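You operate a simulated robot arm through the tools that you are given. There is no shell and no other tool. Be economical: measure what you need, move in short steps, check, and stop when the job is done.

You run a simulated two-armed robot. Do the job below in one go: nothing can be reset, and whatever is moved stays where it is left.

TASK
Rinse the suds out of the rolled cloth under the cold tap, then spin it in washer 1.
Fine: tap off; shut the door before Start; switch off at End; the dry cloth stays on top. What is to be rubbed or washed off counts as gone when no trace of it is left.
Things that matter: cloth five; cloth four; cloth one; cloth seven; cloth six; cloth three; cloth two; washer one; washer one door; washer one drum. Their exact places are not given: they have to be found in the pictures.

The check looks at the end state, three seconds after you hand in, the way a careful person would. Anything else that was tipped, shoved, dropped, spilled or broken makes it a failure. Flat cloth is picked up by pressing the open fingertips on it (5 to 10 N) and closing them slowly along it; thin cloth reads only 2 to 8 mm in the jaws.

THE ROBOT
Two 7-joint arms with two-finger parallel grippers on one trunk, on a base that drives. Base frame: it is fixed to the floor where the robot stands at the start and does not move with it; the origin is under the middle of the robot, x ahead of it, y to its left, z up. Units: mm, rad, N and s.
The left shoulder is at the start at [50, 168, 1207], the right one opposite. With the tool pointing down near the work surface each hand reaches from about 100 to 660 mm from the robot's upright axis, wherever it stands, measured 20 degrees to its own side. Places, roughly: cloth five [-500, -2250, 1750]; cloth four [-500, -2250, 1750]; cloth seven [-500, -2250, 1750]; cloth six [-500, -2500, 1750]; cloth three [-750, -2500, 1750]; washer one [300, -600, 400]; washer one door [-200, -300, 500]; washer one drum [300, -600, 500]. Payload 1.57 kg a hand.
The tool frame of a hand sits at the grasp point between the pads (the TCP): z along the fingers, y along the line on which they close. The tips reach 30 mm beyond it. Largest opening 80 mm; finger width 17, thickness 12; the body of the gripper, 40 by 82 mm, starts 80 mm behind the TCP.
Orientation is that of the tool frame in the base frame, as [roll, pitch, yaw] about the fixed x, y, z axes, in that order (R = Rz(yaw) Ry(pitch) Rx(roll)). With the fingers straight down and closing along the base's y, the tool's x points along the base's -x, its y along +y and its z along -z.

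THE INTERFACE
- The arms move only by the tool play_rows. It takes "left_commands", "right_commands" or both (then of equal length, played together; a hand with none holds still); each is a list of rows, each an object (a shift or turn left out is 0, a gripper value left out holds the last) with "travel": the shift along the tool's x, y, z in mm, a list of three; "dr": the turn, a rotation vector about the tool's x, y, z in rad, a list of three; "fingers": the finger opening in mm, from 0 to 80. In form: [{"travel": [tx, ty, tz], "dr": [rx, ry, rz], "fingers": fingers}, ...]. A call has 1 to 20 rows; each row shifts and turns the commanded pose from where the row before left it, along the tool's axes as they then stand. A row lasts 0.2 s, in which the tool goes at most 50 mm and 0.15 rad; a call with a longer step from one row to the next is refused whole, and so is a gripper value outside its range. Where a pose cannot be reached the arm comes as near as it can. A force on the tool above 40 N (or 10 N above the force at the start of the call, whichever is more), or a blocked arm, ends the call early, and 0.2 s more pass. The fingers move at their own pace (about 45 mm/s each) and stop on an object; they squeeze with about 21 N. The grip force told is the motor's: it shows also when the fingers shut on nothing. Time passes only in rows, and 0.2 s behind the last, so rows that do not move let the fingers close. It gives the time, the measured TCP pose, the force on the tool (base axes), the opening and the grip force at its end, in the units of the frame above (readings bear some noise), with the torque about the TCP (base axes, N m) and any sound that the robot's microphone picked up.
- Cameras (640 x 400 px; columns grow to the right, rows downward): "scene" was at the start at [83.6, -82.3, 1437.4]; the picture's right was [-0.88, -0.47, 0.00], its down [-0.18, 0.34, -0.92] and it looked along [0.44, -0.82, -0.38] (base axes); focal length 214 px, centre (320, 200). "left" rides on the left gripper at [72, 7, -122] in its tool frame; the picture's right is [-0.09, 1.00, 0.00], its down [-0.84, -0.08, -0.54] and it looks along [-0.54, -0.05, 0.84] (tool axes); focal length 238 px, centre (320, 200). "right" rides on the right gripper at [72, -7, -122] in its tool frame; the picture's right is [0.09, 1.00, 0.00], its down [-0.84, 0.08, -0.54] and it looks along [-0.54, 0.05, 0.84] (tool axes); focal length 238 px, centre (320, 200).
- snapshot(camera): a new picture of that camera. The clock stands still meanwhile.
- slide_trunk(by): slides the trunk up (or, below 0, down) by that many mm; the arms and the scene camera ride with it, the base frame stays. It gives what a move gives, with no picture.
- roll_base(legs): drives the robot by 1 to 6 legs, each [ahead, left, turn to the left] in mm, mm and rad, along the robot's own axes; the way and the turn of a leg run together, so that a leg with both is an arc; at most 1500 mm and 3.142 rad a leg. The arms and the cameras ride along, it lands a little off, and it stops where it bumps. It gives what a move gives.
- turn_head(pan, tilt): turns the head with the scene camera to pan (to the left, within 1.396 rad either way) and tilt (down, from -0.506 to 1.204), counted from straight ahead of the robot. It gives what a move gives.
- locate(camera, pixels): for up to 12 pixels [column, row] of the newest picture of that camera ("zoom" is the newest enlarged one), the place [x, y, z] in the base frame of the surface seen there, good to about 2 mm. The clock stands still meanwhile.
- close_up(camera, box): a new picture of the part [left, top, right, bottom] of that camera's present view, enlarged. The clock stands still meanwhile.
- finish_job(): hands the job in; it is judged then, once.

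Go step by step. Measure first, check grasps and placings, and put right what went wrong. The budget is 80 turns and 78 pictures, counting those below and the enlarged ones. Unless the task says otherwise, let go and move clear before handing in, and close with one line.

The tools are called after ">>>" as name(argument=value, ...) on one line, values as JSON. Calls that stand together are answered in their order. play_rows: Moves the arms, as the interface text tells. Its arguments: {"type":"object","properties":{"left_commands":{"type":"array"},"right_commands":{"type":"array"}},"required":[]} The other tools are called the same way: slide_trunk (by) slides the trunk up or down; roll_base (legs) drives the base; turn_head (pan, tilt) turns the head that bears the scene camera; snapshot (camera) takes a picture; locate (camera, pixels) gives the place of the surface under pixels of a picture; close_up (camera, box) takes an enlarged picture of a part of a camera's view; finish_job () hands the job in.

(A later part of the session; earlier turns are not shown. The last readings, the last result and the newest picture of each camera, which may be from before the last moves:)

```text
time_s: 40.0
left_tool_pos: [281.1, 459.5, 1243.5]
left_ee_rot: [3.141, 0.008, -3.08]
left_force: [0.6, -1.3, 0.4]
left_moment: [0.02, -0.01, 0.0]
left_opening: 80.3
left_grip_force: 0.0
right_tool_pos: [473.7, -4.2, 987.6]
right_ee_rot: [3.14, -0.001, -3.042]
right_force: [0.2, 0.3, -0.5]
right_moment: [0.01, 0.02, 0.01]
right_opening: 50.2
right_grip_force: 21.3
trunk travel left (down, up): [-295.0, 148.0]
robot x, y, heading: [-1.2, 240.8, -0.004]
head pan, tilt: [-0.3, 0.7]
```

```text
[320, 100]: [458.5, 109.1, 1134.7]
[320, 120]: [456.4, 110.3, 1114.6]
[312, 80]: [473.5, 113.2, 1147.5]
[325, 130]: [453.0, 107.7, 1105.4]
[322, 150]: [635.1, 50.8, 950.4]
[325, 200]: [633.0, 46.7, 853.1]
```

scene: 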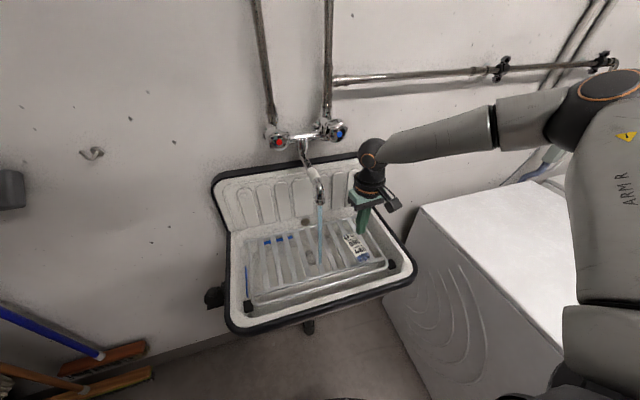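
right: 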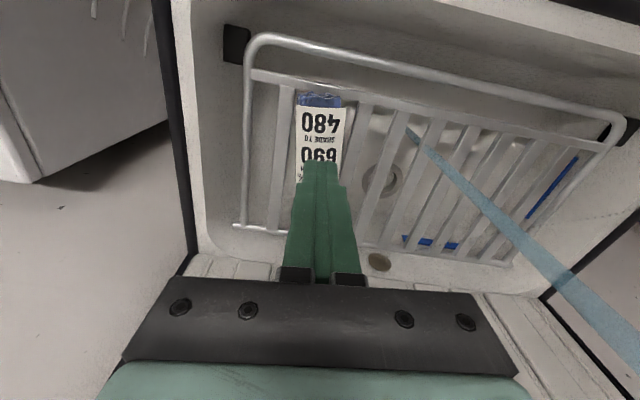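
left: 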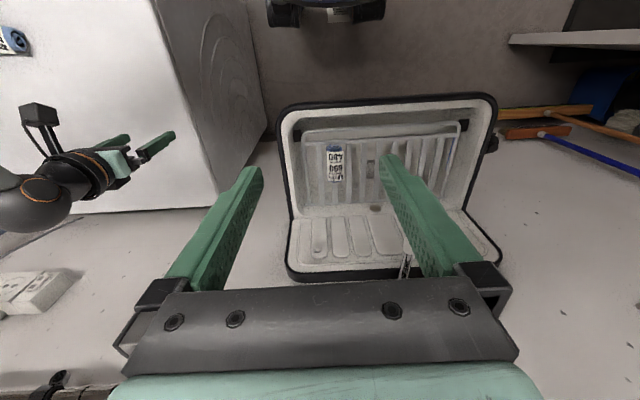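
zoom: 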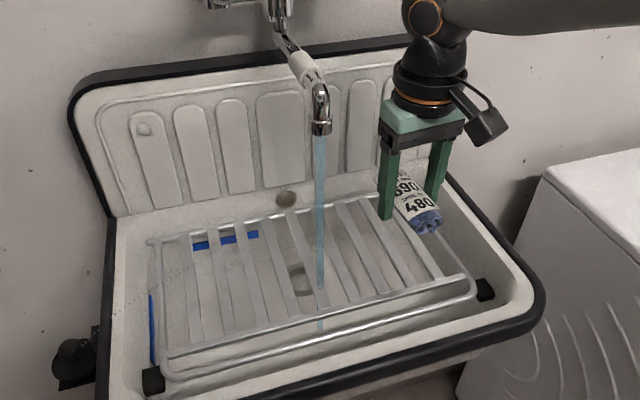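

The stream falls at about (465,110), spout mouth at z≈1100. I'll tilt the hand 0.75 rad so the palm stays clear of the spout, then carry the roll into the stream at z≈990.

>>> play_rows(right_commands=[{"dr": [0, 0, 0.1]}, {"dr": [0, -0.14, 0]}, {"dr": [0, -0.14, 0]}, {"dr": [0, -0.14, 0]}, {"dr": [0, -0.14, 0]}, {"dr": [0, -0.14, 0]}, {"travel": [0, 30, 0]}, {"travel": [0, 30, 0]}, {"travel": [0, 30, 0]}, {"travel": [0, 24, 0]}, {}, {}])

>>> close_up(camera="scene", box=[250, 110, 390, 300])

>>> snapshot(camera="right")

```text
time_s: 42.6
left_tool_pos: [281.5, 459.4, 1241.7]
left_ee_rot: [-3.14, 0.01, -3.078]
left_force: [-0.4, -0.9, -0.1]
left_moment: [0.01, 0.01, 0.03]
left_opening: 80.1
left_grip_force: 0.1
right_tool_pos: [474.0, 111.0, 988.1]
right_ee_rot: [-3.141, 0.701, -3.141]
right_force: [0.2, 0.2, -1.6]
right_moment: [0.02, 0.04, -0.03]
right_opening: 50.3
right_grip_force: 21.1
trunk travel left (down, up): [-295.0, 148.0]
robot x, y, heading: [-2.8, 239.7, -0.001]
head pan, tilt: [-0.3, 0.7]
```

```text
2.11 times, centred on (320, 205) of scene
```

zoom: 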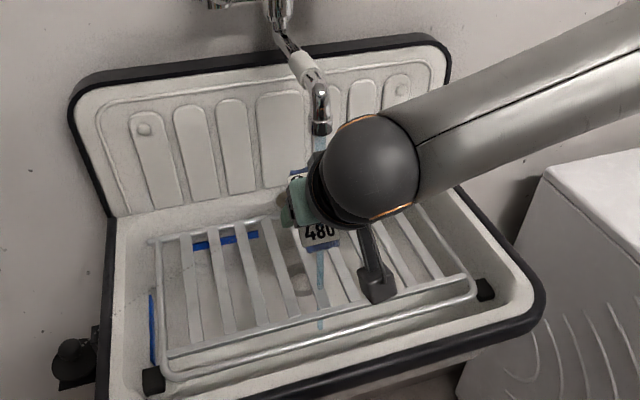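

```text
43 pictures are left
```

right: 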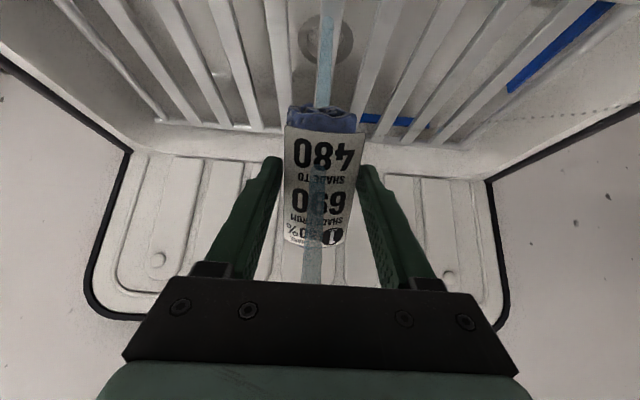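

The stream now runs over the roll's top. I'll hold it there while moving it slowly along its length and side to side.

>>> play_rows(right_commands=[{}, {}, {}, {"travel": [8, 0, 0]}, {"travel": [8, 0, 0]}, {"travel": [8, 0, 0]}, {"travel": [8, 0, 0]}, {"travel": [0, 10, 0]}, {"travel": [-8, 0, 0]}, {"travel": [-8, 0, 0]}, {"travel": [-8, 0, 0]}, {"travel": [-8, 0, 0]}, {"travel": [-8, 0, 0]}, {"travel": [-8, 0, 0]}, {"travel": [0, -20, 0]}, {"travel": [8, 0, 0]}, {"travel": [8, 0, 0]}, {"travel": [8, 0, 0]}, {}, {"travel": [-8, 10, 0]}])

>>> play_rows(right_commands=[{"dr": [0, 0, 0.15]}, {"dr": [0, 0, 0.15]}, {"dr": [0, 0, 0.15]}, {"dr": [0, 0, 0.15]}, {}, {}, {}, {"dr": [0, 0, -0.15]}, {"dr": [0, 0, -0.15]}, {"dr": [0, 0, -0.15]}, {"dr": [0, 0, -0.15]}, {}, {}, {}, {}, {}, {}, {}, {}, {}])

>>> close_up(camera="right", box=[220, 80, 420, 260])

```text
time_s: 46.8
left_tool_pos: [282.6, 458.9, 1242.8]
left_ee_rot: [-3.141, 0.007, -3.079]
left_force: [-0.6, 0.2, 0.8]
left_moment: [0.01, 0.02, 0.02]
left_opening: 80.0
left_grip_force: 0.0
right_tool_pos: [474.5, 110.3, 986.0]
right_ee_rot: [-3.14, 0.699, -3.141]
right_force: [-0.3, -0.1, -0.4]
right_moment: [-0.01, 0.03, -0.04]
right_opening: 50.4
right_grip_force: 21.0
trunk travel left (down, up): [-295.0, 148.0]
robot x, y, heading: [-2.1, 239.5, -0.001]
head pan, tilt: [-0.3, 0.7]
```

```text
time_s: 51.0
left_tool_pos: [281.0, 459.4, 1242.2]
left_ee_rot: [-3.141, 0.009, -3.078]
left_force: [0.2, -0.3, 0.1]
left_moment: [0.01, 0.0, 0.0]
left_opening: 79.9
left_grip_force: 0.0
right_tool_pos: [474.3, 110.5, 986.7]
right_ee_rot: [-3.14, 0.7, -3.141]
right_force: [-0.3, -0.5, -0.3]
right_moment: [0.03, 0.02, 0.04]
right_opening: 50.2
right_grip_force: 21.1
trunk travel left (down, up): [-295.0, 148.0]
robot x, y, heading: [-2.0, 243.4, 0.0]
head pan, tilt: [-0.3, 0.7]
```

```text
2.22 times, centred on (320, 170) of right
```

zoom: 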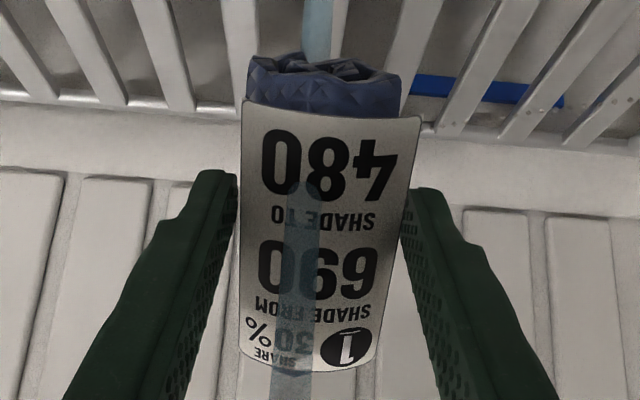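

The label is visibly wet now and no foam shows on top; I must see and rinse the underside too. I'll take the roll out of the stream, turn the right hand to point left, and aim the left camera at it.

>>> play_rows(right_commands=[{"travel": [0, -40, 0]}, {"travel": [0, -45, 0]}, {"dr": [0, 0.14, 0]}, {"dr": [0, 0.14, 0]}, {"dr": [0, 0.14, 0]}, {"dr": [0, 0.14, 0]}, {"dr": [0, 0.14, 0]}, {"dr": [-0.15, 0, 0]}, {"dr": [-0.15, 0, 0]}, {"dr": [-0.15, 0, 0]}, {"dr": [-0.15, 0, 0]}, {"dr": [-0.15, 0, 0]}, {"dr": [-0.15, 0, 0]}, {"dr": [-0.15, 0, 0]}, {"dr": [-0.15, 0, 0]}, {"dr": [-0.15, 0, 0]}, {"dr": [-0.15, 0, 0]}, {}], left_commands=[{"dr": [0.15, 0, 0]}, {"dr": [0.15, 0, 0]}, {"dr": [0.15, 0, 0]}, {"dr": [0.15, 0, 0]}, {"dr": [0.15, 0, 0]}, {"dr": [0.15, 0, 0]}, {"dr": [0.15, 0, 0]}, {}, {}, {}, {}, {}, {}, {}, {}, {}, {}, {}])

>>> snapshot(camera="left")

>>> snapshot(camera="scene")

```text
time_s: 54.8
left_tool_pos: [281.5, 459.7, 1241.7]
left_ee_rot: [-2.092, 0.009, -3.08]
left_force: [-0.2, 0.3, -0.4]
left_moment: [0.0, -0.04, 0.03]
left_opening: 80.1
left_grip_force: 0.1
right_tool_pos: [392.1, 17.1, 1036.2]
right_ee_rot: [1.924, 0.006, 3.129]
right_force: [0.8, 0.0, -1.1]
right_moment: [-0.06, 0.02, -0.03]
right_opening: 50.5
right_grip_force: 20.6
right hand out of reach, approached as far as the arm can: row 14, 15, 16, 17
trunk travel left (down, up): [-295.0, 148.0]
robot x, y, heading: [0.9, 241.5, 0.001]
head pan, tilt: [-0.3, 0.7]
```

```text
41 pictures are left
```

left: 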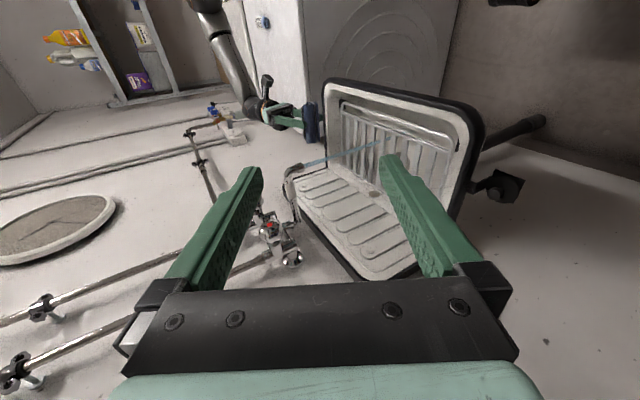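

```text
40 pictures are left
```

scene: 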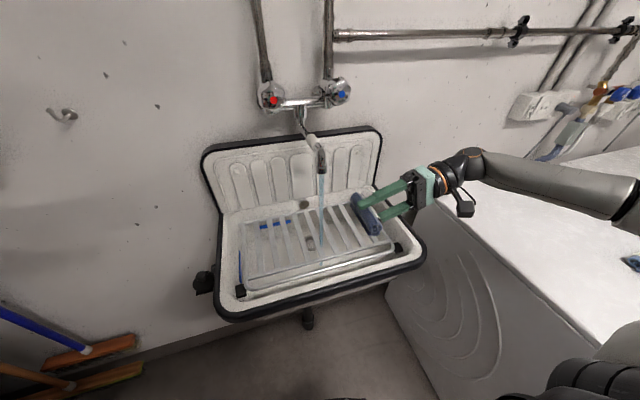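

The hand now points left with the roll's underside facing the cameras (scene (367,213), left (311,122)). Zooming in on both.

>>> close_up(camera="scene", box=[330, 170, 410, 250])

>>> close_up(camera="left", box=[280, 90, 350, 150])

```text
5.00 times, centred on (370, 210) of scene
```

zoom: 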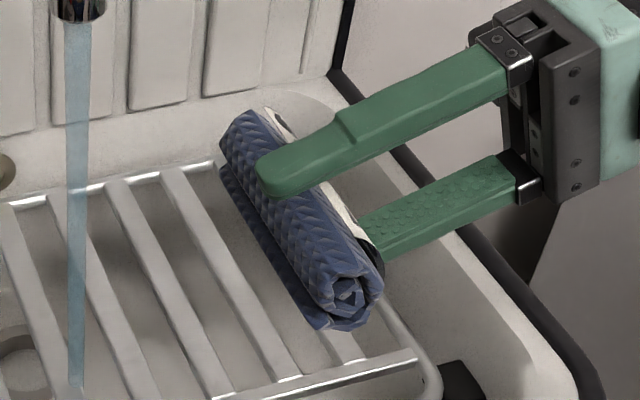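

```text
6.67 times, centred on (315, 120) of left
```

zoom: 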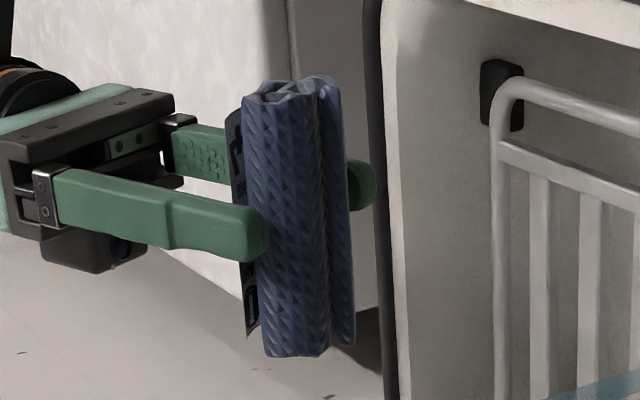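

Both views show clean wet fabric with no foam. For thoroughness I'll rinse this side too, carrying the roll's end under the stream from the side.

>>> play_rows(right_commands=[{"travel": [-12, 1, 21]}, {"travel": [-12, 1, 21]}, {"travel": [-12, 1, 21]}, {"travel": [-12, 1, 21]}, {}, {}])

>>> close_up(camera="scene", box=[250, 110, 410, 270])

```text
time_s: 56.2
left_tool_pos: [281.8, 459.3, 1243.6]
left_ee_rot: [-2.092, 0.01, -3.079]
left_force: [0.1, 0.1, 0.0]
left_moment: [-0.01, -0.03, -0.01]
left_opening: 80.0
left_grip_force: 0.1
right_tool_pos: [386.6, 84.2, 1040.4]
right_ee_rot: [1.936, 0.008, 3.124]
right_force: [-0.9, 0.3, -1.7]
right_moment: [-0.05, 0.0, -0.04]
right_opening: 50.5
right_grip_force: 20.4
right hand out of reach, approached as far as the arm can: row 1, 2, 3, 4
trunk travel left (down, up): [-295.0, 148.0]
robot x, y, heading: [2.5, 241.4, -0.004]
head pan, tilt: [-0.3, 0.7]
```

```text
2.50 times, centred on (330, 190) of scene
```

zoom: 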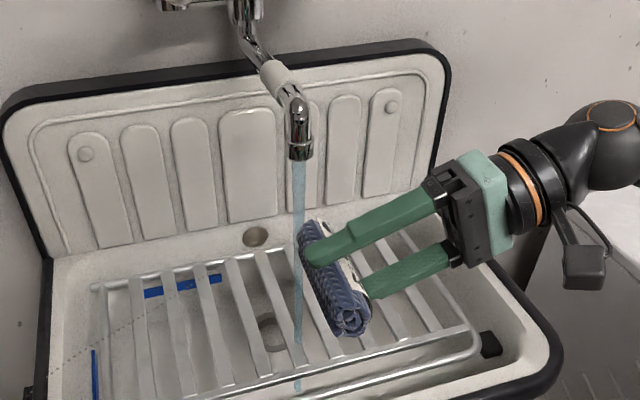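

Reach limits x in this pose. I'll turn the hand to point forward-left and slightly upward, which should give reach with the underside up into the stream.

>>> play_rows(right_commands=[{"travel": [0, 0, -30]}, {"dr": [0, -0.123, 0.045]}, {"dr": [0, -0.123, 0.045]}, {"dr": [0, -0.123, 0.045]}, {"dr": [0, -0.123, 0.045]}, {"dr": [0, -0.123, 0.045]}, {"dr": [0, -0.123, 0.045]}, {"dr": [-0.14, 0, 0]}, {"dr": [-0.14, 0, 0]}, {"dr": [-0.14, 0, 0]}, {"dr": [-0.14, 0, 0]}, {}])

>>> close_up(camera="scene", box=[230, 70, 450, 290])

```text
time_s: 58.8
left_tool_pos: [282.4, 458.5, 1241.3]
left_ee_rot: [-2.092, 0.008, -3.079]
left_force: [0.0, -0.2, 0.1]
left_moment: [-0.03, 0.03, 0.0]
left_opening: 79.8
left_grip_force: 0.1
right_tool_pos: [390.1, 54.2, 1049.2]
right_ee_rot: [1.359, 0.008, 2.342]
right_force: [-0.9, -0.6, -1.0]
right_moment: [0.01, 0.03, -0.01]
right_opening: 50.2
right_grip_force: 20.8
right hand out of reach, approached as far as the arm can: row 8
trunk travel left (down, up): [-295.0, 148.0]
robot x, y, heading: [-2.5, 240.4, 0.0]
head pan, tilt: [-0.3, 0.7]
```

```text
1.82 times, centred on (340, 180) of scene
```

zoom: 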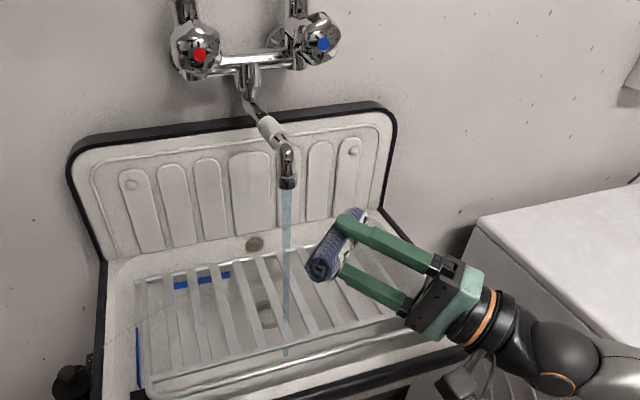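

Now the underside is partly up with reach available. Moving it under the stream and sweeping along its length.

>>> play_rows(right_commands=[{"travel": [-6.2, -9.4, 12]}, {"travel": [-6.2, -9.4, 12]}, {"travel": [-6.2, -9.4, 12]}, {"travel": [-6.2, -9.4, 12]}, {"travel": [-6.2, -9.4, 12]}, {"travel": [-6.2, -9.4, 12]}, {}, {}, {}])

>>> close_up(camera="scene", box=[250, 110, 390, 270])

```text
time_s: 60.8
left_tool_pos: [281.2, 459.6, 1242.6]
left_ee_rot: [-2.094, 0.009, -3.078]
left_force: [0.0, -0.1, -0.4]
left_moment: [0.02, -0.05, -0.02]
left_opening: 80.1
left_grip_force: 0.0
right_tool_pos: [474.3, 86.5, 1009.4]
right_ee_rot: [1.361, 0.006, 2.341]
right_force: [0.0, 0.1, -1.1]
right_moment: [0.01, 0.01, 0.0]
right_opening: 50.2
right_grip_force: 20.6
trunk travel left (down, up): [-295.0, 148.0]
robot x, y, heading: [-0.4, 235.9, -0.002]
head pan, tilt: [-0.3, 0.7]
```

```text
2.50 times, centred on (320, 190) of scene
```

zoom: 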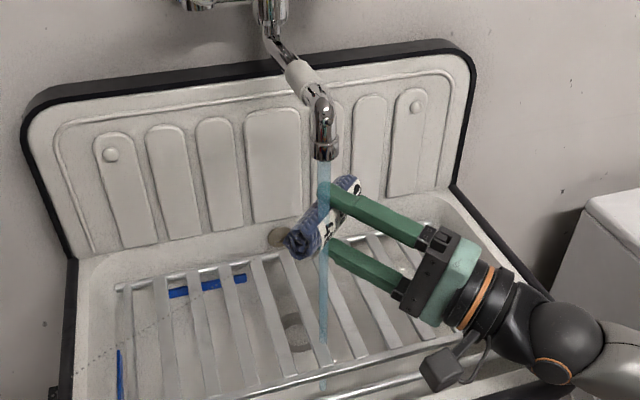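

The stream meets the roll beside the finger. Sweep for a few seconds along the roll and across it.

>>> play_rows(right_commands=[{"travel": [-4, 0, -4]}, {"travel": [-4, 0, -4]}, {}, {}, {"travel": [-6, 0, 0]}, {}, {"travel": [14, 0, -6]}, {}, {"travel": [20, 0, 0]}, {"travel": [20, 0, 0]}, {}, {}, {"travel": [6, 0, 6]}, {}, {"travel": [6, 0, 0]}, {}, {}, {}, {"travel": [0, 0, 8]}, {}])

>>> play_rows(right_commands=[{}, {"travel": [-20, 0, 0]}, {"travel": [-20, 0, 0]}, {"travel": [-15, 0, 0]}, {"travel": [0, 0, 5]}, {}, {}, {}, {"travel": [0, 0, -10]}, {}, {}, {}, {"travel": [0, 0, -20]}, {"travel": [0, 0, -30]}, {"travel": [0, 0, -40]}, {"travel": [0, 0, -30]}, {}])

>>> snapshot(camera="scene")

```text
time_s: 65.0
left_tool_pos: [281.2, 459.6, 1243.1]
left_ee_rot: [-2.094, 0.01, -3.08]
left_force: [-0.1, 0.4, -1.6]
left_moment: [0.01, -0.04, -0.02]
left_opening: 80.1
left_grip_force: 0.1
right_tool_pos: [439.4, 123.5, 1009.9]
right_ee_rot: [1.361, 0.007, 2.341]
right_force: [-0.7, -0.4, -1.3]
right_moment: [-0.01, 0.03, 0.01]
right_opening: 50.4
right_grip_force: 21.0
trunk travel left (down, up): [-295.0, 148.0]
robot x, y, heading: [0.5, 239.7, 0.001]
head pan, tilt: [-0.3, 0.7]
```

```text
time_s: 68.6
left_tool_pos: [281.5, 457.8, 1243.4]
left_ee_rot: [-2.092, 0.006, -3.079]
left_force: [0.5, 0.5, 0.4]
left_moment: [0.0, 0.01, 0.02]
left_opening: 79.6
left_grip_force: 0.0
right_tool_pos: [390.7, -0.9, 984.9]
right_ee_rot: [1.361, 0.006, 2.343]
right_force: [-0.6, -0.4, -1.0]
right_moment: [0.03, 0.04, 0.0]
right_opening: 50.2
right_grip_force: 21.0
trunk travel left (down, up): [-295.0, 148.0]
robot x, y, heading: [-1.4, 238.9, 0.004]
head pan, tilt: [-0.3, 0.7]
```

```text
34 pictures are left
```

scene: 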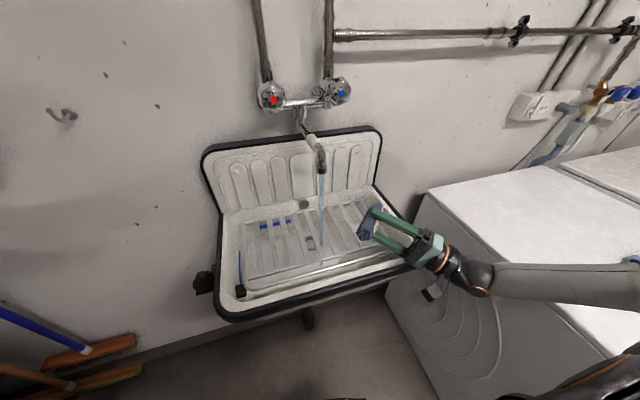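

Rinsed; the roll is clear of the stream. I'll set it back on the grating so the right hand can shut the tap: first turn the hand back to pointing down.

>>> play_rows(right_commands=[{"travel": [0, 30, 0], "dr": [0.148, 0, 0]}, {"dr": [0.148, 0, 0]}, {"dr": [0.148, 0, 0]}, {"dr": [0.148, 0, 0]}, {"dr": [0.148, 0, 0]}, {"dr": [0.148, 0, 0]}, {"dr": [0.148, 0, 0]}, {"dr": [0.148, 0, 0]}, {"dr": [0.148, 0, 0]}, {"dr": [0.148, 0, 0]}, {"dr": [0.148, 0, 0]}, {"dr": [0.148, 0, 0]}, {"dr": [0, 0, -0.14]}, {"dr": [0, 0, -0.14]}, {"dr": [0, 0, -0.14]}, {"dr": [0, 0, -0.14]}, {"dr": [0, 0, -0.14]}, {}])

```text
time_s: 70.6
left_tool_pos: [280.5, 457.9, 1244.8]
left_ee_rot: [-2.092, 0.01, -3.081]
left_force: [-0.7, -0.1, -0.2]
left_moment: [0.01, 0.01, 0.0]
left_opening: 79.9
left_grip_force: 0.1
right_tool_pos: [366.7, -23.0, 939.8]
right_ee_rot: [2.589, 0.013, 2.348]
right_force: [-15.6, -3.3, 29.5]
right_moment: [-0.38, 1.16, -0.06]
right_opening: 50.3
right_grip_force: 20.8
right hand out of reach, approached as far as the arm can: row 8, 9
trunk travel left (down, up): [-295.0, 148.0]
robot x, y, heading: [-2.5, 245.0, 0.001]
head pan, tilt: [-0.3, 0.7]
stopped in row 9 (right hand): the force on the tool passed its limit (the readings are from after the stop); the commanded pose is now the measured one
```

The hand touched something (30 N upward) near x=367, z=940, likely the sink's front rim. I'll back up and forward away from it first and look.

>>> play_rows(right_commands=[{"travel": [0, 15.7, -25.5]}, {"travel": [0, 15.7, -25.5]}, {"travel": [-14, 28, -18]}, {"travel": [-14, 12, 7.5]}, {"travel": [-14, 12, 7.5]}, {"travel": [-14, 12, 7.5]}, {}])

>>> snapshot(camera="scene")

```text
time_s: 72.2
left_tool_pos: [281.7, 458.5, 1242.7]
left_ee_rot: [-2.093, 0.006, -3.08]
left_force: [-0.3, 0.2, 0.6]
left_moment: [0.01, 0.03, 0.01]
left_opening: 79.9
left_grip_force: 0.0
right_tool_pos: [419.9, -47.7, 926.8]
right_ee_rot: [2.588, 0.017, 2.344]
right_force: [-0.7, 0.7, -1.4]
right_moment: [-0.02, 0.0, -0.02]
right_opening: 50.1
right_grip_force: 21.1
right hand out of reach, approached as far as the arm can: row 1, 2, 3, 4, 5, 6
trunk travel left (down, up): [-295.0, 148.0]
robot x, y, heading: [-4.6, 238.8, 0.001]
head pan, tilt: [-0.3, 0.7]
```

```text
33 pictures are left
```

scene: 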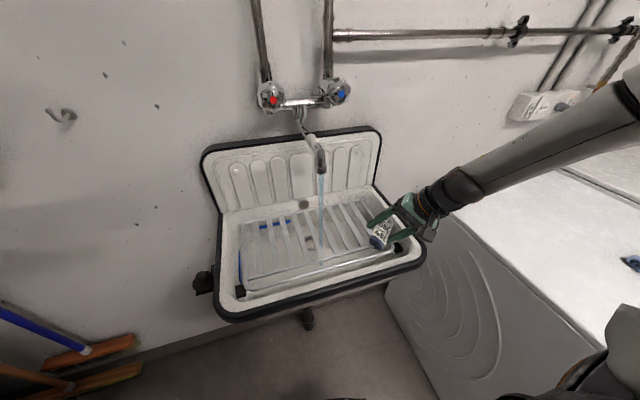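

The hand is free again at (420,-48,927). I'll now turn it about the vertical back to the original heading, which was reachable before.

>>> play_rows(right_commands=[{"dr": [0, 0.0735, -0.119], "travel": [0, 4, -6]}, {"dr": [0, 0.0735, -0.119], "travel": [0, 4, -6]}, {"dr": [0, 0.0735, -0.119], "travel": [0, 4, -6]}, {"dr": [0, 0.0735, -0.119], "travel": [0, 4, -6]}, {"dr": [0, 0.0735, -0.119], "travel": [0, 4, -6]}, {"dr": [0, 0.0735, -0.119], "travel": [0, 4, -6]}, {}])

```text
time_s: 73.8
left_tool_pos: [282.8, 458.3, 1242.0]
left_ee_rot: [-2.092, 0.007, -3.077]
left_force: [0.7, -0.2, 0.0]
left_moment: [0.01, -0.02, -0.03]
left_opening: 79.7
left_grip_force: 0.0
right_tool_pos: [419.6, -46.2, 968.9]
right_ee_rot: [2.604, 0.005, -3.097]
right_force: [-0.3, -0.4, -1.1]
right_moment: [-0.02, 0.0, -0.03]
right_opening: 50.1
right_grip_force: 20.9
trunk travel left (down, up): [-295.0, 148.0]
robot x, y, heading: [-0.1, 235.9, 0.0]
head pan, tilt: [-0.3, 0.7]
```

All rows reached. Now finish levelling to straight down and lower to the grating spot.

>>> play_rows(right_commands=[{"dr": [0.134, 0, 0]}, {"dr": [0.134, 0, 0]}, {"dr": [0.134, 0, 0]}, {"dr": [0.134, 0, 0]}, {"travel": [-20, 15, 0]}, {"travel": [-20, 15, 0]}, {"travel": [-12, 11, 0]}, {"travel": [0, 0, 30]}, {"travel": [0, 0, 25]}, {"travel": [0, 0, 10]}, {}])

>>> snapshot(camera="right")

```text
time_s: 76.2
left_tool_pos: [282.1, 459.4, 1243.9]
left_ee_rot: [-2.093, 0.006, -3.08]
left_force: [0.2, 0.0, 0.4]
left_moment: [-0.03, -0.02, 0.02]
left_opening: 79.9
left_grip_force: 0.0
right_tool_pos: [466.1, -183.0, 887.3]
right_ee_rot: [-3.141, 0.009, -3.097]
right_force: [-2.4, -2.1, 14.8]
right_moment: [0.66, 0.16, 0.14]
right_opening: 50.1
right_grip_force: 21.2
right hand out of reach, approached as far as the arm can: row 2, 3, 4, 5, 6, 7
trunk travel left (down, up): [-295.0, 148.0]
robot x, y, heading: [-0.3, 240.2, -0.003]
head pan, tilt: [-0.3, 0.7]
```

```text
32 pictures are left
```

right: 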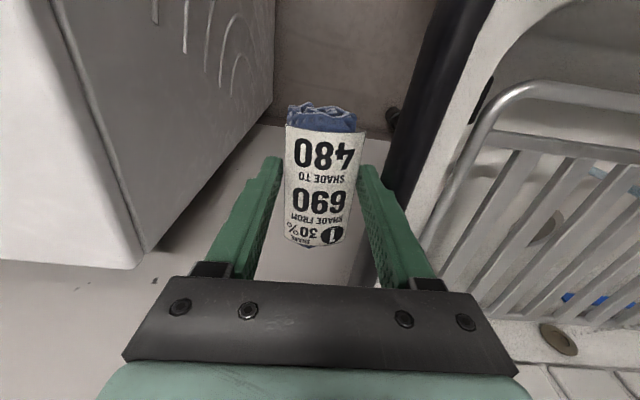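

The arm drifted to y=-183, outside the sink between it and the washer, resting with 15 N on the rim. Lifting straight up at once.

>>> play_rows(right_commands=[{"travel": [0, -5, -25]}, {"travel": [0, 0, -40]}, {"travel": [0, 0, -40]}, {"travel": [0, 0, -25]}, {}])

>>> snapshot(camera="scene")

```text
time_s: 77.4
left_tool_pos: [282.4, 458.6, 1242.0]
left_ee_rot: [-2.093, 0.006, -3.079]
left_force: [0.6, 0.4, 0.3]
left_moment: [0.02, 0.01, 0.01]
left_opening: 80.1
left_grip_force: 0.1
right_tool_pos: [466.2, -187.0, 1015.7]
right_ee_rot: [3.141, 0.005, -3.097]
right_force: [0.0, 0.3, -1.0]
right_moment: [0.02, 0.01, 0.01]
right_opening: 50.2
right_grip_force: 21.1
trunk travel left (down, up): [-295.0, 148.0]
robot x, y, heading: [-0.8, 240.7, -0.001]
head pan, tilt: [-0.3, 0.7]
```

```text
31 pictures are left
```

scene: 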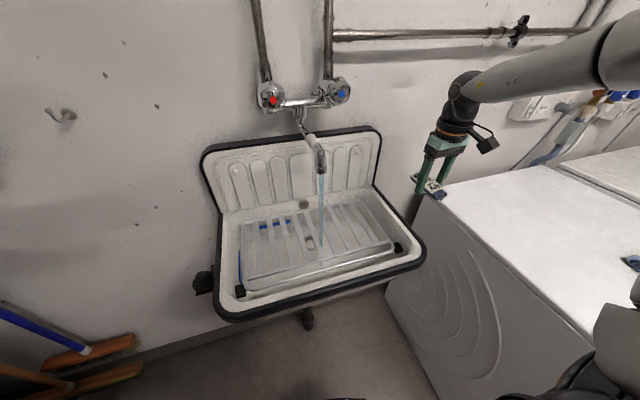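

Clear, roll still held, sink undisturbed. Now moving left at this height to y≈-5, checking reach before lowering.

>>> play_rows(right_commands=[{"travel": [0, 35, 0]}, {"travel": [0, 35, 0]}, {"travel": [0, 35, 0]}, {"travel": [0, 35, 0]}, {"travel": [0, 35, 0]}, {"travel": [0, 7, 0]}, {}])

```text
time_s: 79.0
left_tool_pos: [281.9, 458.7, 1241.2]
left_ee_rot: [-2.093, 0.006, -3.08]
left_force: [0.6, 0.3, 0.1]
left_moment: [0.0, -0.02, 0.07]
left_opening: 79.9
left_grip_force: 0.0
right_tool_pos: [464.5, -185.4, 1015.2]
right_ee_rot: [3.137, 0.005, -3.096]
right_force: [0.5, 0.2, -1.2]
right_moment: [0.01, 0.02, 0.02]
right_opening: 50.0
right_grip_force: 21.7
right hand out of reach, approached as far as the arm can: row 1, 2, 3, 4, 5, 6
trunk travel left (down, up): [-295.0, 148.0]
robot x, y, heading: [-1.1, 232.8, -0.004]
head pan, tilt: [-0.3, 0.7]
```

The arm has wound into a joint limit. Rather than set the roll down, I'll keep it in the right hand (it's stable) and drive back right 240 mm to the known-safe spot so the left hand can shut the tap.

>>> slide_trunk(by=80)

>>> roll_base(legs=[[0, -260, 0]])

>>> play_rows(left_commands=[{"dr": [-0.15, 0, 0]}, {"dr": [-0.15, 0, 0]}, {"dr": [-0.15, 0, 0]}, {"dr": [-0.15, 0, 0]}, {"dr": [-0.15, 0, 0]}, {"dr": [-0.15, 0, 0]}, {"dr": [-0.15, 0, 0]}, {}])

>>> snapshot(camera="scene")

```text
time_s: 80.1
left_tool_pos: [282.5, 457.1, 1322.2]
left_ee_rot: [-2.093, 0.003, -3.08]
left_force: [0.4, -0.1, 0.0]
left_moment: [0.0, 0.0, 0.0]
left_opening: 80.0
left_grip_force: 0.0
right_tool_pos: [465.8, -184.4, 1095.8]
right_ee_rot: [3.136, 0.005, -3.098]
right_force: [0.2, -0.2, -1.1]
right_moment: [-0.03, 0.0, -0.03]
right_opening: 50.4
right_grip_force: 21.2
trunk travel left (down, up): [-375.0, 68.0]
robot x, y, heading: [-1.9, 236.0, -0.003]
head pan, tilt: [-0.3, 0.7]
```

```text
time_s: 82.0
left_tool_pos: [282.0, 198.0, 1323.2]
left_ee_rot: [-2.094, 0.008, -3.08]
left_force: [-0.4, 0.4, 0.4]
left_moment: [0.01, 0.01, 0.01]
left_opening: 79.9
left_grip_force: 0.1
right_tool_pos: [466.4, -442.7, 1093.7]
right_ee_rot: [3.134, 0.006, -3.094]
right_force: [0.4, 0.0, -1.9]
right_moment: [-0.02, 0.02, -0.02]
right_opening: 50.3
right_grip_force: 21.2
trunk travel left (down, up): [-375.0, 68.0]
robot x, y, heading: [1.7, -19.1, -0.001]
head pan, tilt: [-0.3, 0.7]
```

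```text
time_s: 83.8
left_tool_pos: [282.0, 200.4, 1320.7]
left_ee_rot: [3.138, 0.006, -3.08]
left_force: [-0.2, 0.4, 0.9]
left_moment: [-0.01, 0.01, -0.02]
left_opening: 80.1
left_grip_force: 0.1
right_tool_pos: [465.4, -442.8, 1094.4]
right_ee_rot: [3.137, 0.005, -3.096]
right_force: [-0.9, -0.1, -2.2]
right_moment: [-0.01, 0.0, 0.01]
right_opening: 50.2
right_grip_force: 21.5
trunk travel left (down, up): [-375.0, 68.0]
robot x, y, heading: [-2.1, -14.9, 0.001]
head pan, tilt: [-0.3, 0.7]
```

```text
30 pictures are left
```

scene: 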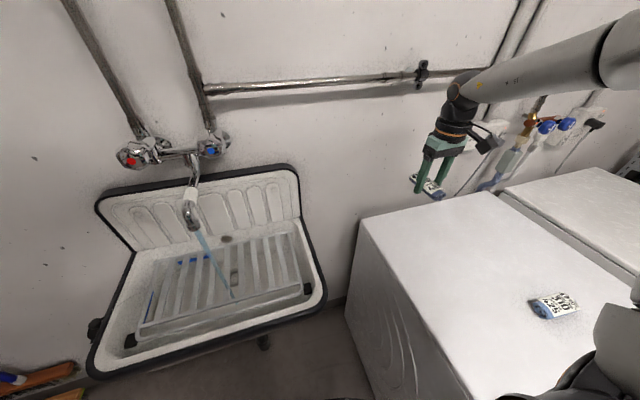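

The tap still runs; washer top and dry roll undisturbed. Bringing the left hand forward and turning it to face the wall.

>>> play_rows(left_commands=[{"travel": [-38, -20, 0]}, {"travel": [-38, -20, 0]}, {"travel": [-38, -20, 0]}, {"dr": [0, -0.1428, 0]}, {"dr": [0, -0.1428, 0]}, {"dr": [0, -0.1428, 0]}, {"dr": [0, -0.1428, 0]}, {"dr": [0, -0.1428, 0]}, {"dr": [0, -0.1428, 0]}, {"dr": [0, -0.1428, 0]}, {"dr": [0, -0.1428, 0]}, {"dr": [0, -0.1428, 0]}, {"dr": [0, -0.1428, 0]}, {"dr": [0, -0.1428, 0]}, {}])

>>> snapshot(camera="left")

```text
time_s: 87.0
left_tool_pos: [413.0, 139.0, 1334.7]
left_ee_rot: [0.103, 1.564, 0.164]
left_force: [0.2, -0.4, -0.1]
left_moment: [-0.02, 0.01, 0.03]
left_opening: 80.1
left_grip_force: 0.1
left hand out of reach, approached as far as the arm can: row 14
right_tool_pos: [465.4, -443.3, 1095.1]
right_ee_rot: [3.137, 0.003, -3.094]
right_force: [0.4, 0.3, -1.7]
right_moment: [0.0, 0.0, 0.01]
right_opening: 50.0
right_grip_force: 21.1
trunk travel left (down, up): [-375.0, 68.0]
robot x, y, heading: [3.3, -16.2, -0.001]
head pan, tilt: [-0.3, 0.7]
```

```text
29 pictures are left
```

left: 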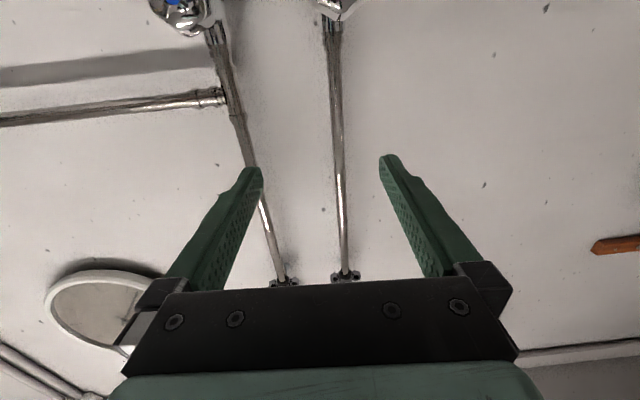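

Facing the wall at (413,139,1335). Moving to in front of the cold knob and pre-turning the wrist.

>>> play_rows(left_commands=[{"travel": [28, -24, 12]}, {"travel": [28, -24, 12]}, {"travel": [28, -24, 12]}, {"travel": [29, -23, 16]}, {}])

>>> play_rows(left_commands=[{"dr": [0, 0, -0.14]}, {"dr": [0, 0, -0.14]}, {"dr": [0, 0, -0.14]}, {"dr": [0, 0, -0.14]}, {"dr": [0, 0, -0.14]}, {"dr": [0, 0, -0.1]}, {}])

>>> snapshot(camera="left")

```text
time_s: 88.2
left_tool_pos: [471.9, 48.0, 1221.3]
left_ee_rot: [0.014, 1.563, 0.074]
left_force: [-0.5, 0.0, -0.6]
left_moment: [-0.01, -0.01, 0.0]
left_opening: 80.5
left_grip_force: 0.1
right_tool_pos: [464.4, -443.0, 1093.9]
right_ee_rot: [3.137, 0.005, -3.092]
right_force: [-0.5, 0.6, -0.4]
right_moment: [0.02, 0.01, 0.01]
right_opening: 50.1
right_grip_force: 21.3
trunk travel left (down, up): [-375.0, 68.0]
robot x, y, heading: [1.9, -17.5, -0.002]
head pan, tilt: [-0.3, 0.7]
```

```text
time_s: 89.8
left_tool_pos: [472.1, 47.7, 1221.5]
left_ee_rot: [-1.561, 0.768, -1.504]
left_force: [-0.9, -0.5, -0.3]
left_moment: [-0.02, -0.02, 0.04]
left_opening: 79.6
left_grip_force: 0.0
right_tool_pos: [465.5, -442.8, 1095.7]
right_ee_rot: [3.136, 0.005, -3.094]
right_force: [-0.2, -1.5, -0.4]
right_moment: [-0.03, 0.03, -0.02]
right_opening: 49.9
right_grip_force: 20.9
trunk travel left (down, up): [-375.0, 68.0]
robot x, y, heading: [-0.5, -20.0, -0.004]
head pan, tilt: [-0.3, 0.7]
```

```text
28 pictures are left
```

left: 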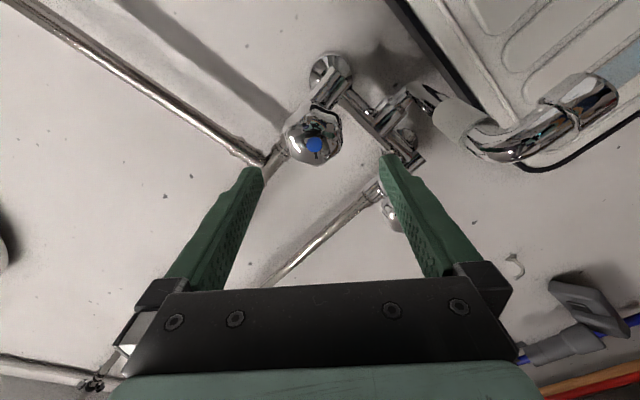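

The left hand is aligned with the knob diagonal. Narrow to 66, advance to x≈538, and grip.

>>> play_rows(left_commands=[{"travel": [4, -1, 0], "fingers": 66}, {}, {"travel": [0, 0, 33]}, {"travel": [0, 0, 33]}, {"fingers": 30}, {"fingers": 30}, {"fingers": 30}, {}])

>>> play_rows(left_commands=[{"dr": [0, 0, 0.14]}, {"dr": [0, 0, 0.14]}, {"dr": [0, 0, 0.14]}, {"dr": [0, 0, 0.14]}, {"dr": [0, 0, 0.14]}, {"dr": [0, 0, 0.14]}, {}])

>>> snapshot(camera="scene")

```text
time_s: 91.6
left_tool_pos: [537.4, 44.8, 1223.1]
left_ee_rot: [-1.555, 0.771, -1.503]
left_force: [7.5, -7.3, 14.0]
left_moment: [-0.05, 0.03, -1.13]
left_opening: 52.0
left_grip_force: 42.9
right_tool_pos: [465.3, -444.5, 1095.3]
right_ee_rot: [3.134, 0.005, -3.094]
right_force: [0.3, -0.1, -1.7]
right_moment: [0.02, -0.02, 0.02]
right_opening: 50.0
right_grip_force: 20.9
trunk travel left (down, up): [-375.0, 68.0]
robot x, y, heading: [1.2, -16.7, 0.001]
head pan, tilt: [-0.3, 0.7]
```

```text
time_s: 93.2
left_tool_pos: [537.7, 42.0, 1223.8]
left_ee_rot: [1.268, 1.524, 1.32]
left_force: [6.0, -18.0, 11.2]
left_moment: [-0.04, -0.83, -1.2]
left_opening: 52.0
left_grip_force: 44.8
right_tool_pos: [463.9, -445.0, 1095.7]
right_ee_rot: [3.133, 0.006, -3.093]
right_force: [-0.3, -0.3, -1.1]
right_moment: [0.02, 0.02, 0.02]
right_opening: 50.1
right_grip_force: 20.9
trunk travel left (down, up): [-375.0, 68.0]
robot x, y, heading: [2.7, -18.4, -0.001]
head pan, tilt: [-0.3, 0.7]
```

```text
27 pictures are left
```

scene: 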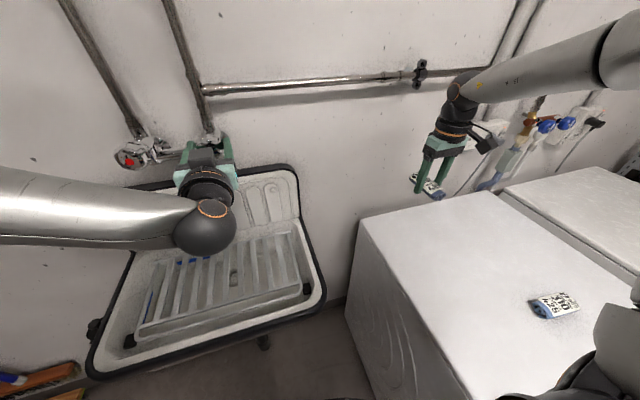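

No stream shows at (215–235,260–300) now. A touch further to be fully shut, then release and back off.

>>> play_rows(left_commands=[{"dr": [0, 0, 0.1]}, {}, {"fingers": 66}, {"fingers": 70}, {}, {"travel": [0, 0, -35]}, {"travel": [0, 0, -35]}, {"travel": [-45, 0, 0]}, {"travel": [-45, 10, 0]}, {"travel": [-20, 40, 0]}, {"travel": [0, 45, 0]}, {}])

>>> snapshot(camera="scene")

```text
time_s: 95.8
left_tool_pos: [463.2, 120.8, 1342.0]
left_ee_rot: [1.526, 1.43, 1.589]
left_force: [-0.1, 0.2, 1.1]
left_moment: [0.01, 0.0, 0.04]
left_opening: 70.1
left_grip_force: 0.1
right_tool_pos: [466.0, -443.3, 1094.9]
right_ee_rot: [3.135, 0.006, -3.093]
right_force: [-0.1, 0.4, -1.3]
right_moment: [0.01, 0.03, -0.03]
right_opening: 50.1
right_grip_force: 21.2
trunk travel left (down, up): [-375.0, 68.0]
robot x, y, heading: [3.4, -17.7, 0.005]
head pan, tilt: [-0.3, 0.7]
```

```text
26 pictures are left
```

scene: 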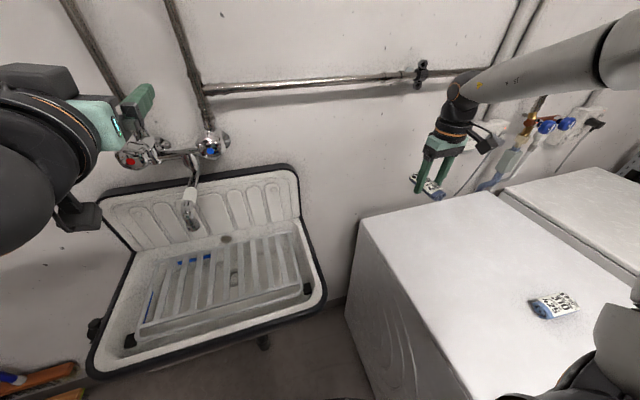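

The tap is shut with no stream. Next I fold the left hand back down and look to the right for the washer front.

>>> play_rows(left_commands=[{"travel": [0, 20, -40]}, {"travel": [0, 20, -40]}, {"dr": [0, 0.14, 0]}, {"dr": [0, 0.14, 0]}, {"dr": [0, 0.14, 0]}, {"dr": [0, 0.14, 0]}, {"dr": [0, 0.14, 0]}, {"dr": [0, 0.14, 0]}, {"dr": [0, 0.14, 0]}, {"dr": [0, 0.14, 0]}, {"dr": [0, 0.14, 0]}, {"dr": [0, 0.14, 0]}])

>>> turn_head(pan=-1.39, tilt=0.9)

>>> snapshot(camera="scene")

```text
time_s: 98.4
left_tool_pos: [392.8, 149.5, 1361.4]
left_ee_rot: [2.999, 0.173, -3.107]
left_force: [-0.3, 0.5, 0.0]
left_moment: [-0.01, 0.02, 0.01]
left_opening: 69.9
left_grip_force: 0.1
left hand out of reach, approached as far as the arm can: row 2
right_tool_pos: [465.0, -443.3, 1095.2]
right_ee_rot: [3.136, 0.004, -3.094]
right_force: [-0.6, -0.3, -1.9]
right_moment: [-0.02, 0.0, 0.05]
right_opening: 50.1
right_grip_force: 20.7
trunk travel left (down, up): [-375.0, 68.0]
robot x, y, heading: [1.1, -22.0, -0.001]
head pan, tilt: [-0.3, 0.7]
```

```text
time_s: 99.7
left_tool_pos: [393.3, 149.5, 1361.5]
left_ee_rot: [2.998, 0.176, -3.104]
left_force: [0.0, 0.4, 0.2]
left_moment: [0.04, 0.0, 0.0]
left_opening: 70.0
left_grip_force: 0.0
right_tool_pos: [465.1, -442.6, 1095.7]
right_ee_rot: [3.136, 0.005, -3.094]
right_force: [0.6, 0.3, -0.8]
right_moment: [0.01, 0.01, -0.01]
right_opening: 50.3
right_grip_force: 21.1
trunk travel left (down, up): [-375.0, 68.0]
robot x, y, heading: [-0.3, -16.6, -0.005]
head pan, tilt: [-1.389, 0.901]
```

```text
25 pictures are left
```

scene: 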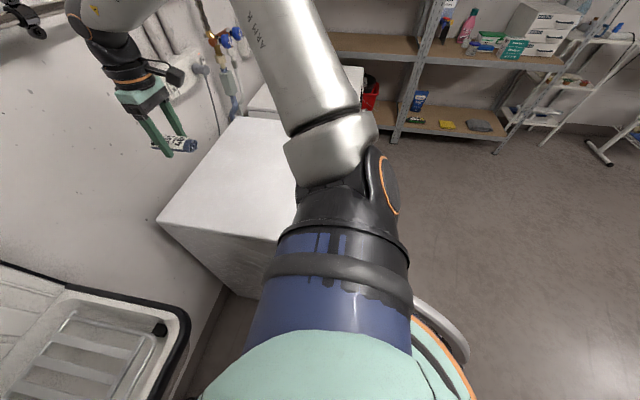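

A grey ring at (445,320) right beside the robot looks like the open washer door. Measuring it and the washer's edges and the open floor.

>>> locate(camera="scene", pixels=[[430, 308], [464, 345], [452, 330], [160, 222], [285, 240], [240, 300], [265, 90], [400, 140], [580, 250], [540, 150], [600, 150], [635, 320]])

>>> close_up(camera="scene", box=[390, 270, 520, 400])

```text
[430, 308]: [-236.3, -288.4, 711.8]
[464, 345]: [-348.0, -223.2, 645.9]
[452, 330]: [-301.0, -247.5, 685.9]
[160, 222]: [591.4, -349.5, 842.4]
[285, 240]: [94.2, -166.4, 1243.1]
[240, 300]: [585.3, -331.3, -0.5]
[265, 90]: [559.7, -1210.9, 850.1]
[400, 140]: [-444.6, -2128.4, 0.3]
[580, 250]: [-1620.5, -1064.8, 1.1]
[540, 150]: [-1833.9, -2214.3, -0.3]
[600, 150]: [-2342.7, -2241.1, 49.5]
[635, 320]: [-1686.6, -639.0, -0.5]
```

```text
3.08 times, centred on (455, 335) of scene
```

zoom: 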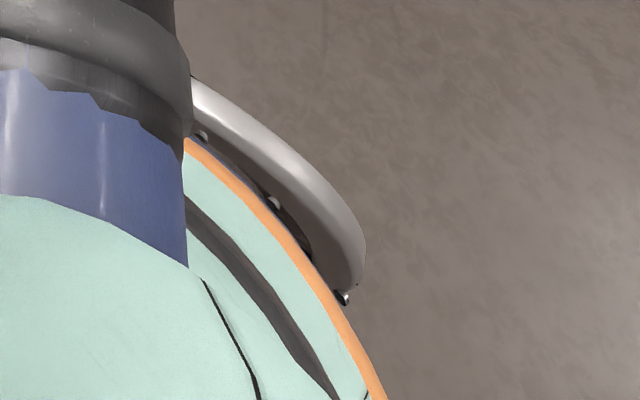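

The door is open wide, its free edge near (-350,-223,650), so I must shift left before backing. I'll go 200 mm left, turn right 1.2 rad, and look behind.

>>> roll_base(legs=[[0, 220, 0], [0, 0, -1.2]])

>>> turn_head(pan=-1.1, tilt=0.6)

>>> snapshot(camera="scene")

>>> turn_head(pan=0.0, tilt=0.8)

>>> snapshot(camera="scene")

```text
time_s: 104.4
left_tool_pos: [299.5, -100.8, 1361.1]
left_ee_rot: [2.999, 0.174, 1.984]
left_force: [0.8, -0.7, -0.1]
left_moment: [-0.03, -0.02, 0.02]
left_opening: 69.9
left_grip_force: 0.1
right_tool_pos: [-226.2, -386.1, 1095.3]
right_ee_rot: [3.135, 0.005, 1.992]
right_force: [-0.2, 0.4, -2.4]
right_moment: [0.03, 0.0, -0.01]
right_opening: 50.2
right_grip_force: 21.0
trunk travel left (down, up): [-375.0, 68.0]
robot x, y, heading: [-4.6, 201.4, -1.199]
head pan, tilt: [-1.389, 0.901]
```

```text
time_s: 105.2
left_tool_pos: [299.9, -101.5, 1362.4]
left_ee_rot: [2.998, 0.175, 1.982]
left_force: [-0.4, 1.0, 0.1]
left_moment: [0.0, -0.03, 0.0]
left_opening: 70.2
left_grip_force: 0.1
right_tool_pos: [-225.1, -385.9, 1094.7]
right_ee_rot: [3.134, 0.006, 1.992]
right_force: [0.2, 0.3, -1.9]
right_moment: [0.01, -0.02, 0.0]
right_opening: 50.4
right_grip_force: 21.3
trunk travel left (down, up): [-375.0, 68.0]
robot x, y, heading: [3.0, 205.3, -1.193]
head pan, tilt: [-1.1, 0.6]
```

```text
23 pictures are left
```

scene: 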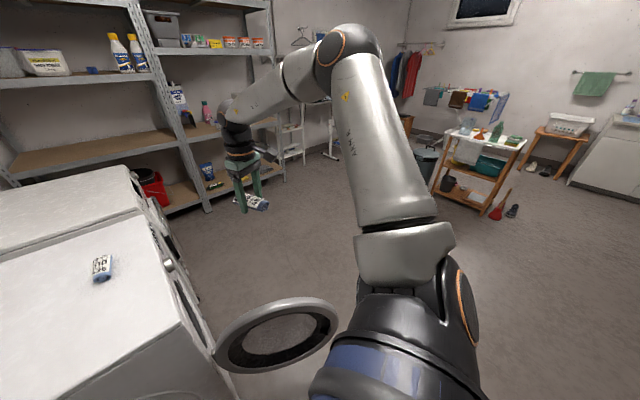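

```text
time_s: 106.5
left_tool_pos: [301.0, -102.2, 1360.7]
left_ee_rot: [2.999, 0.174, 1.984]
left_force: [-0.2, -0.2, 0.6]
left_moment: [0.0, -0.01, 0.01]
left_opening: 69.9
left_grip_force: 0.0
right_tool_pos: [-225.6, -384.8, 1095.6]
right_ee_rot: [3.136, 0.006, 1.992]
right_force: [0.8, 0.1, -0.8]
right_moment: [0.0, 0.0, -0.01]
right_opening: 50.4
right_grip_force: 20.8
trunk travel left (down, up): [-375.0, 68.0]
robot x, y, heading: [3.0, 208.7, -1.201]
head pan, tilt: [0.0, 0.799]
```

```text
22 pictures are left
```

scene: 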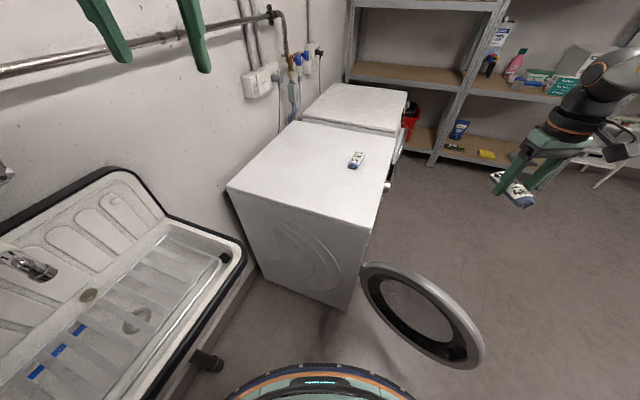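

The floor behind is open. Drive: 800 mm in -x, then 825 mm in -y, then face the washer front (heading 0).

>>> roll_base(legs=[[-290, -746, 0], [769, -299, 0], [0, 0, 1.2]])

>>> turn_head(pan=0.1, tilt=0.6)

>>> snapshot(camera="scene")

```text
time_s: 117.8
left_tool_pos: [-398.4, -452.0, 1361.8]
left_ee_rot: [2.999, 0.175, -3.103]
left_force: [0.1, 0.1, 1.2]
left_moment: [-0.01, 0.02, -0.01]
left_opening: 70.1
left_grip_force: 0.1
right_tool_pos: [-324.0, -1044.0, 1095.4]
right_ee_rot: [3.135, 0.006, -3.091]
right_force: [0.2, 0.4, -1.3]
right_moment: [-0.03, 0.02, -0.01]
right_opening: 50.0
right_grip_force: 20.7
trunk travel left (down, up): [-375.0, 68.0]
robot x, y, heading: [-792.6, -621.1, 0.002]
head pan, tilt: [0.0, 0.799]
```

```text
time_s: 118.5
left_tool_pos: [-400.7, -451.0, 1361.8]
left_ee_rot: [2.999, 0.174, -3.102]
left_force: [-0.8, -0.5, -0.1]
left_moment: [0.03, 0.0, -0.04]
left_opening: 70.3
left_grip_force: 0.0
right_tool_pos: [-324.7, -1043.6, 1095.6]
right_ee_rot: [3.137, 0.006, -3.092]
right_force: [0.1, -0.4, -1.2]
right_moment: [0.02, 0.04, 0.03]
right_opening: 49.8
right_grip_force: 21.4
trunk travel left (down, up): [-375.0, 68.0]
robot x, y, heading: [-788.8, -619.2, 0.009]
head pan, tilt: [0.099, 0.6]
```

```text
21 pictures are left
```

scene: 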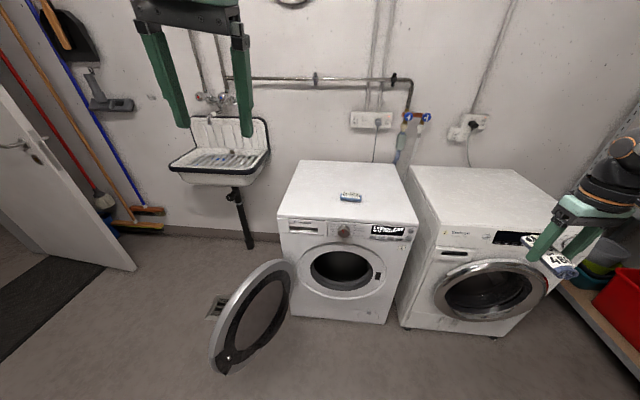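

The washer front, open door, drum, dial (344,231) and display (390,230) are in view. Zoom on the panel and measure.

>>> close_up(camera="scene", box=[275, 205, 425, 255])

>>> locate(camera="scene", pixels=[[344, 231], [390, 230], [345, 268], [342, 246], [342, 292], [310, 262], [376, 270], [294, 285], [215, 345], [255, 262], [228, 357], [290, 300]])

```text
4.27 times, centred on (350, 230) of scene
```

zoom: 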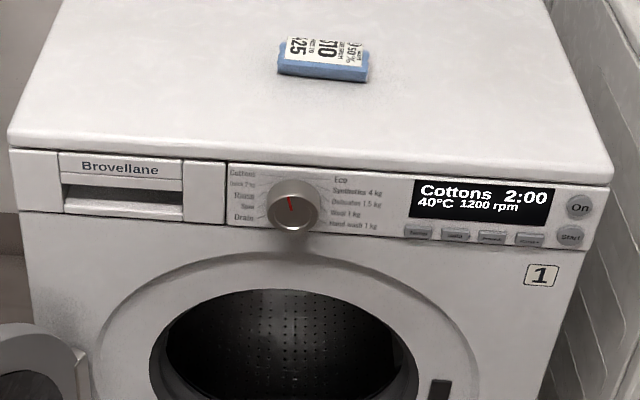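

```text
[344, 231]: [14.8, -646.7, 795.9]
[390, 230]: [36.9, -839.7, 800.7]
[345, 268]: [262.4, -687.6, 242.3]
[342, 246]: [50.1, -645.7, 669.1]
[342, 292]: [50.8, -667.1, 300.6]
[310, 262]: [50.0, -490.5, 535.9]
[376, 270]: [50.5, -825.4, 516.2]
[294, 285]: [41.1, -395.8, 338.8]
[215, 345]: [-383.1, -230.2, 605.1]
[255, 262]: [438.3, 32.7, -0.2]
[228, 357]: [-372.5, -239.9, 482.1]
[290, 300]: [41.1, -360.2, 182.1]
```

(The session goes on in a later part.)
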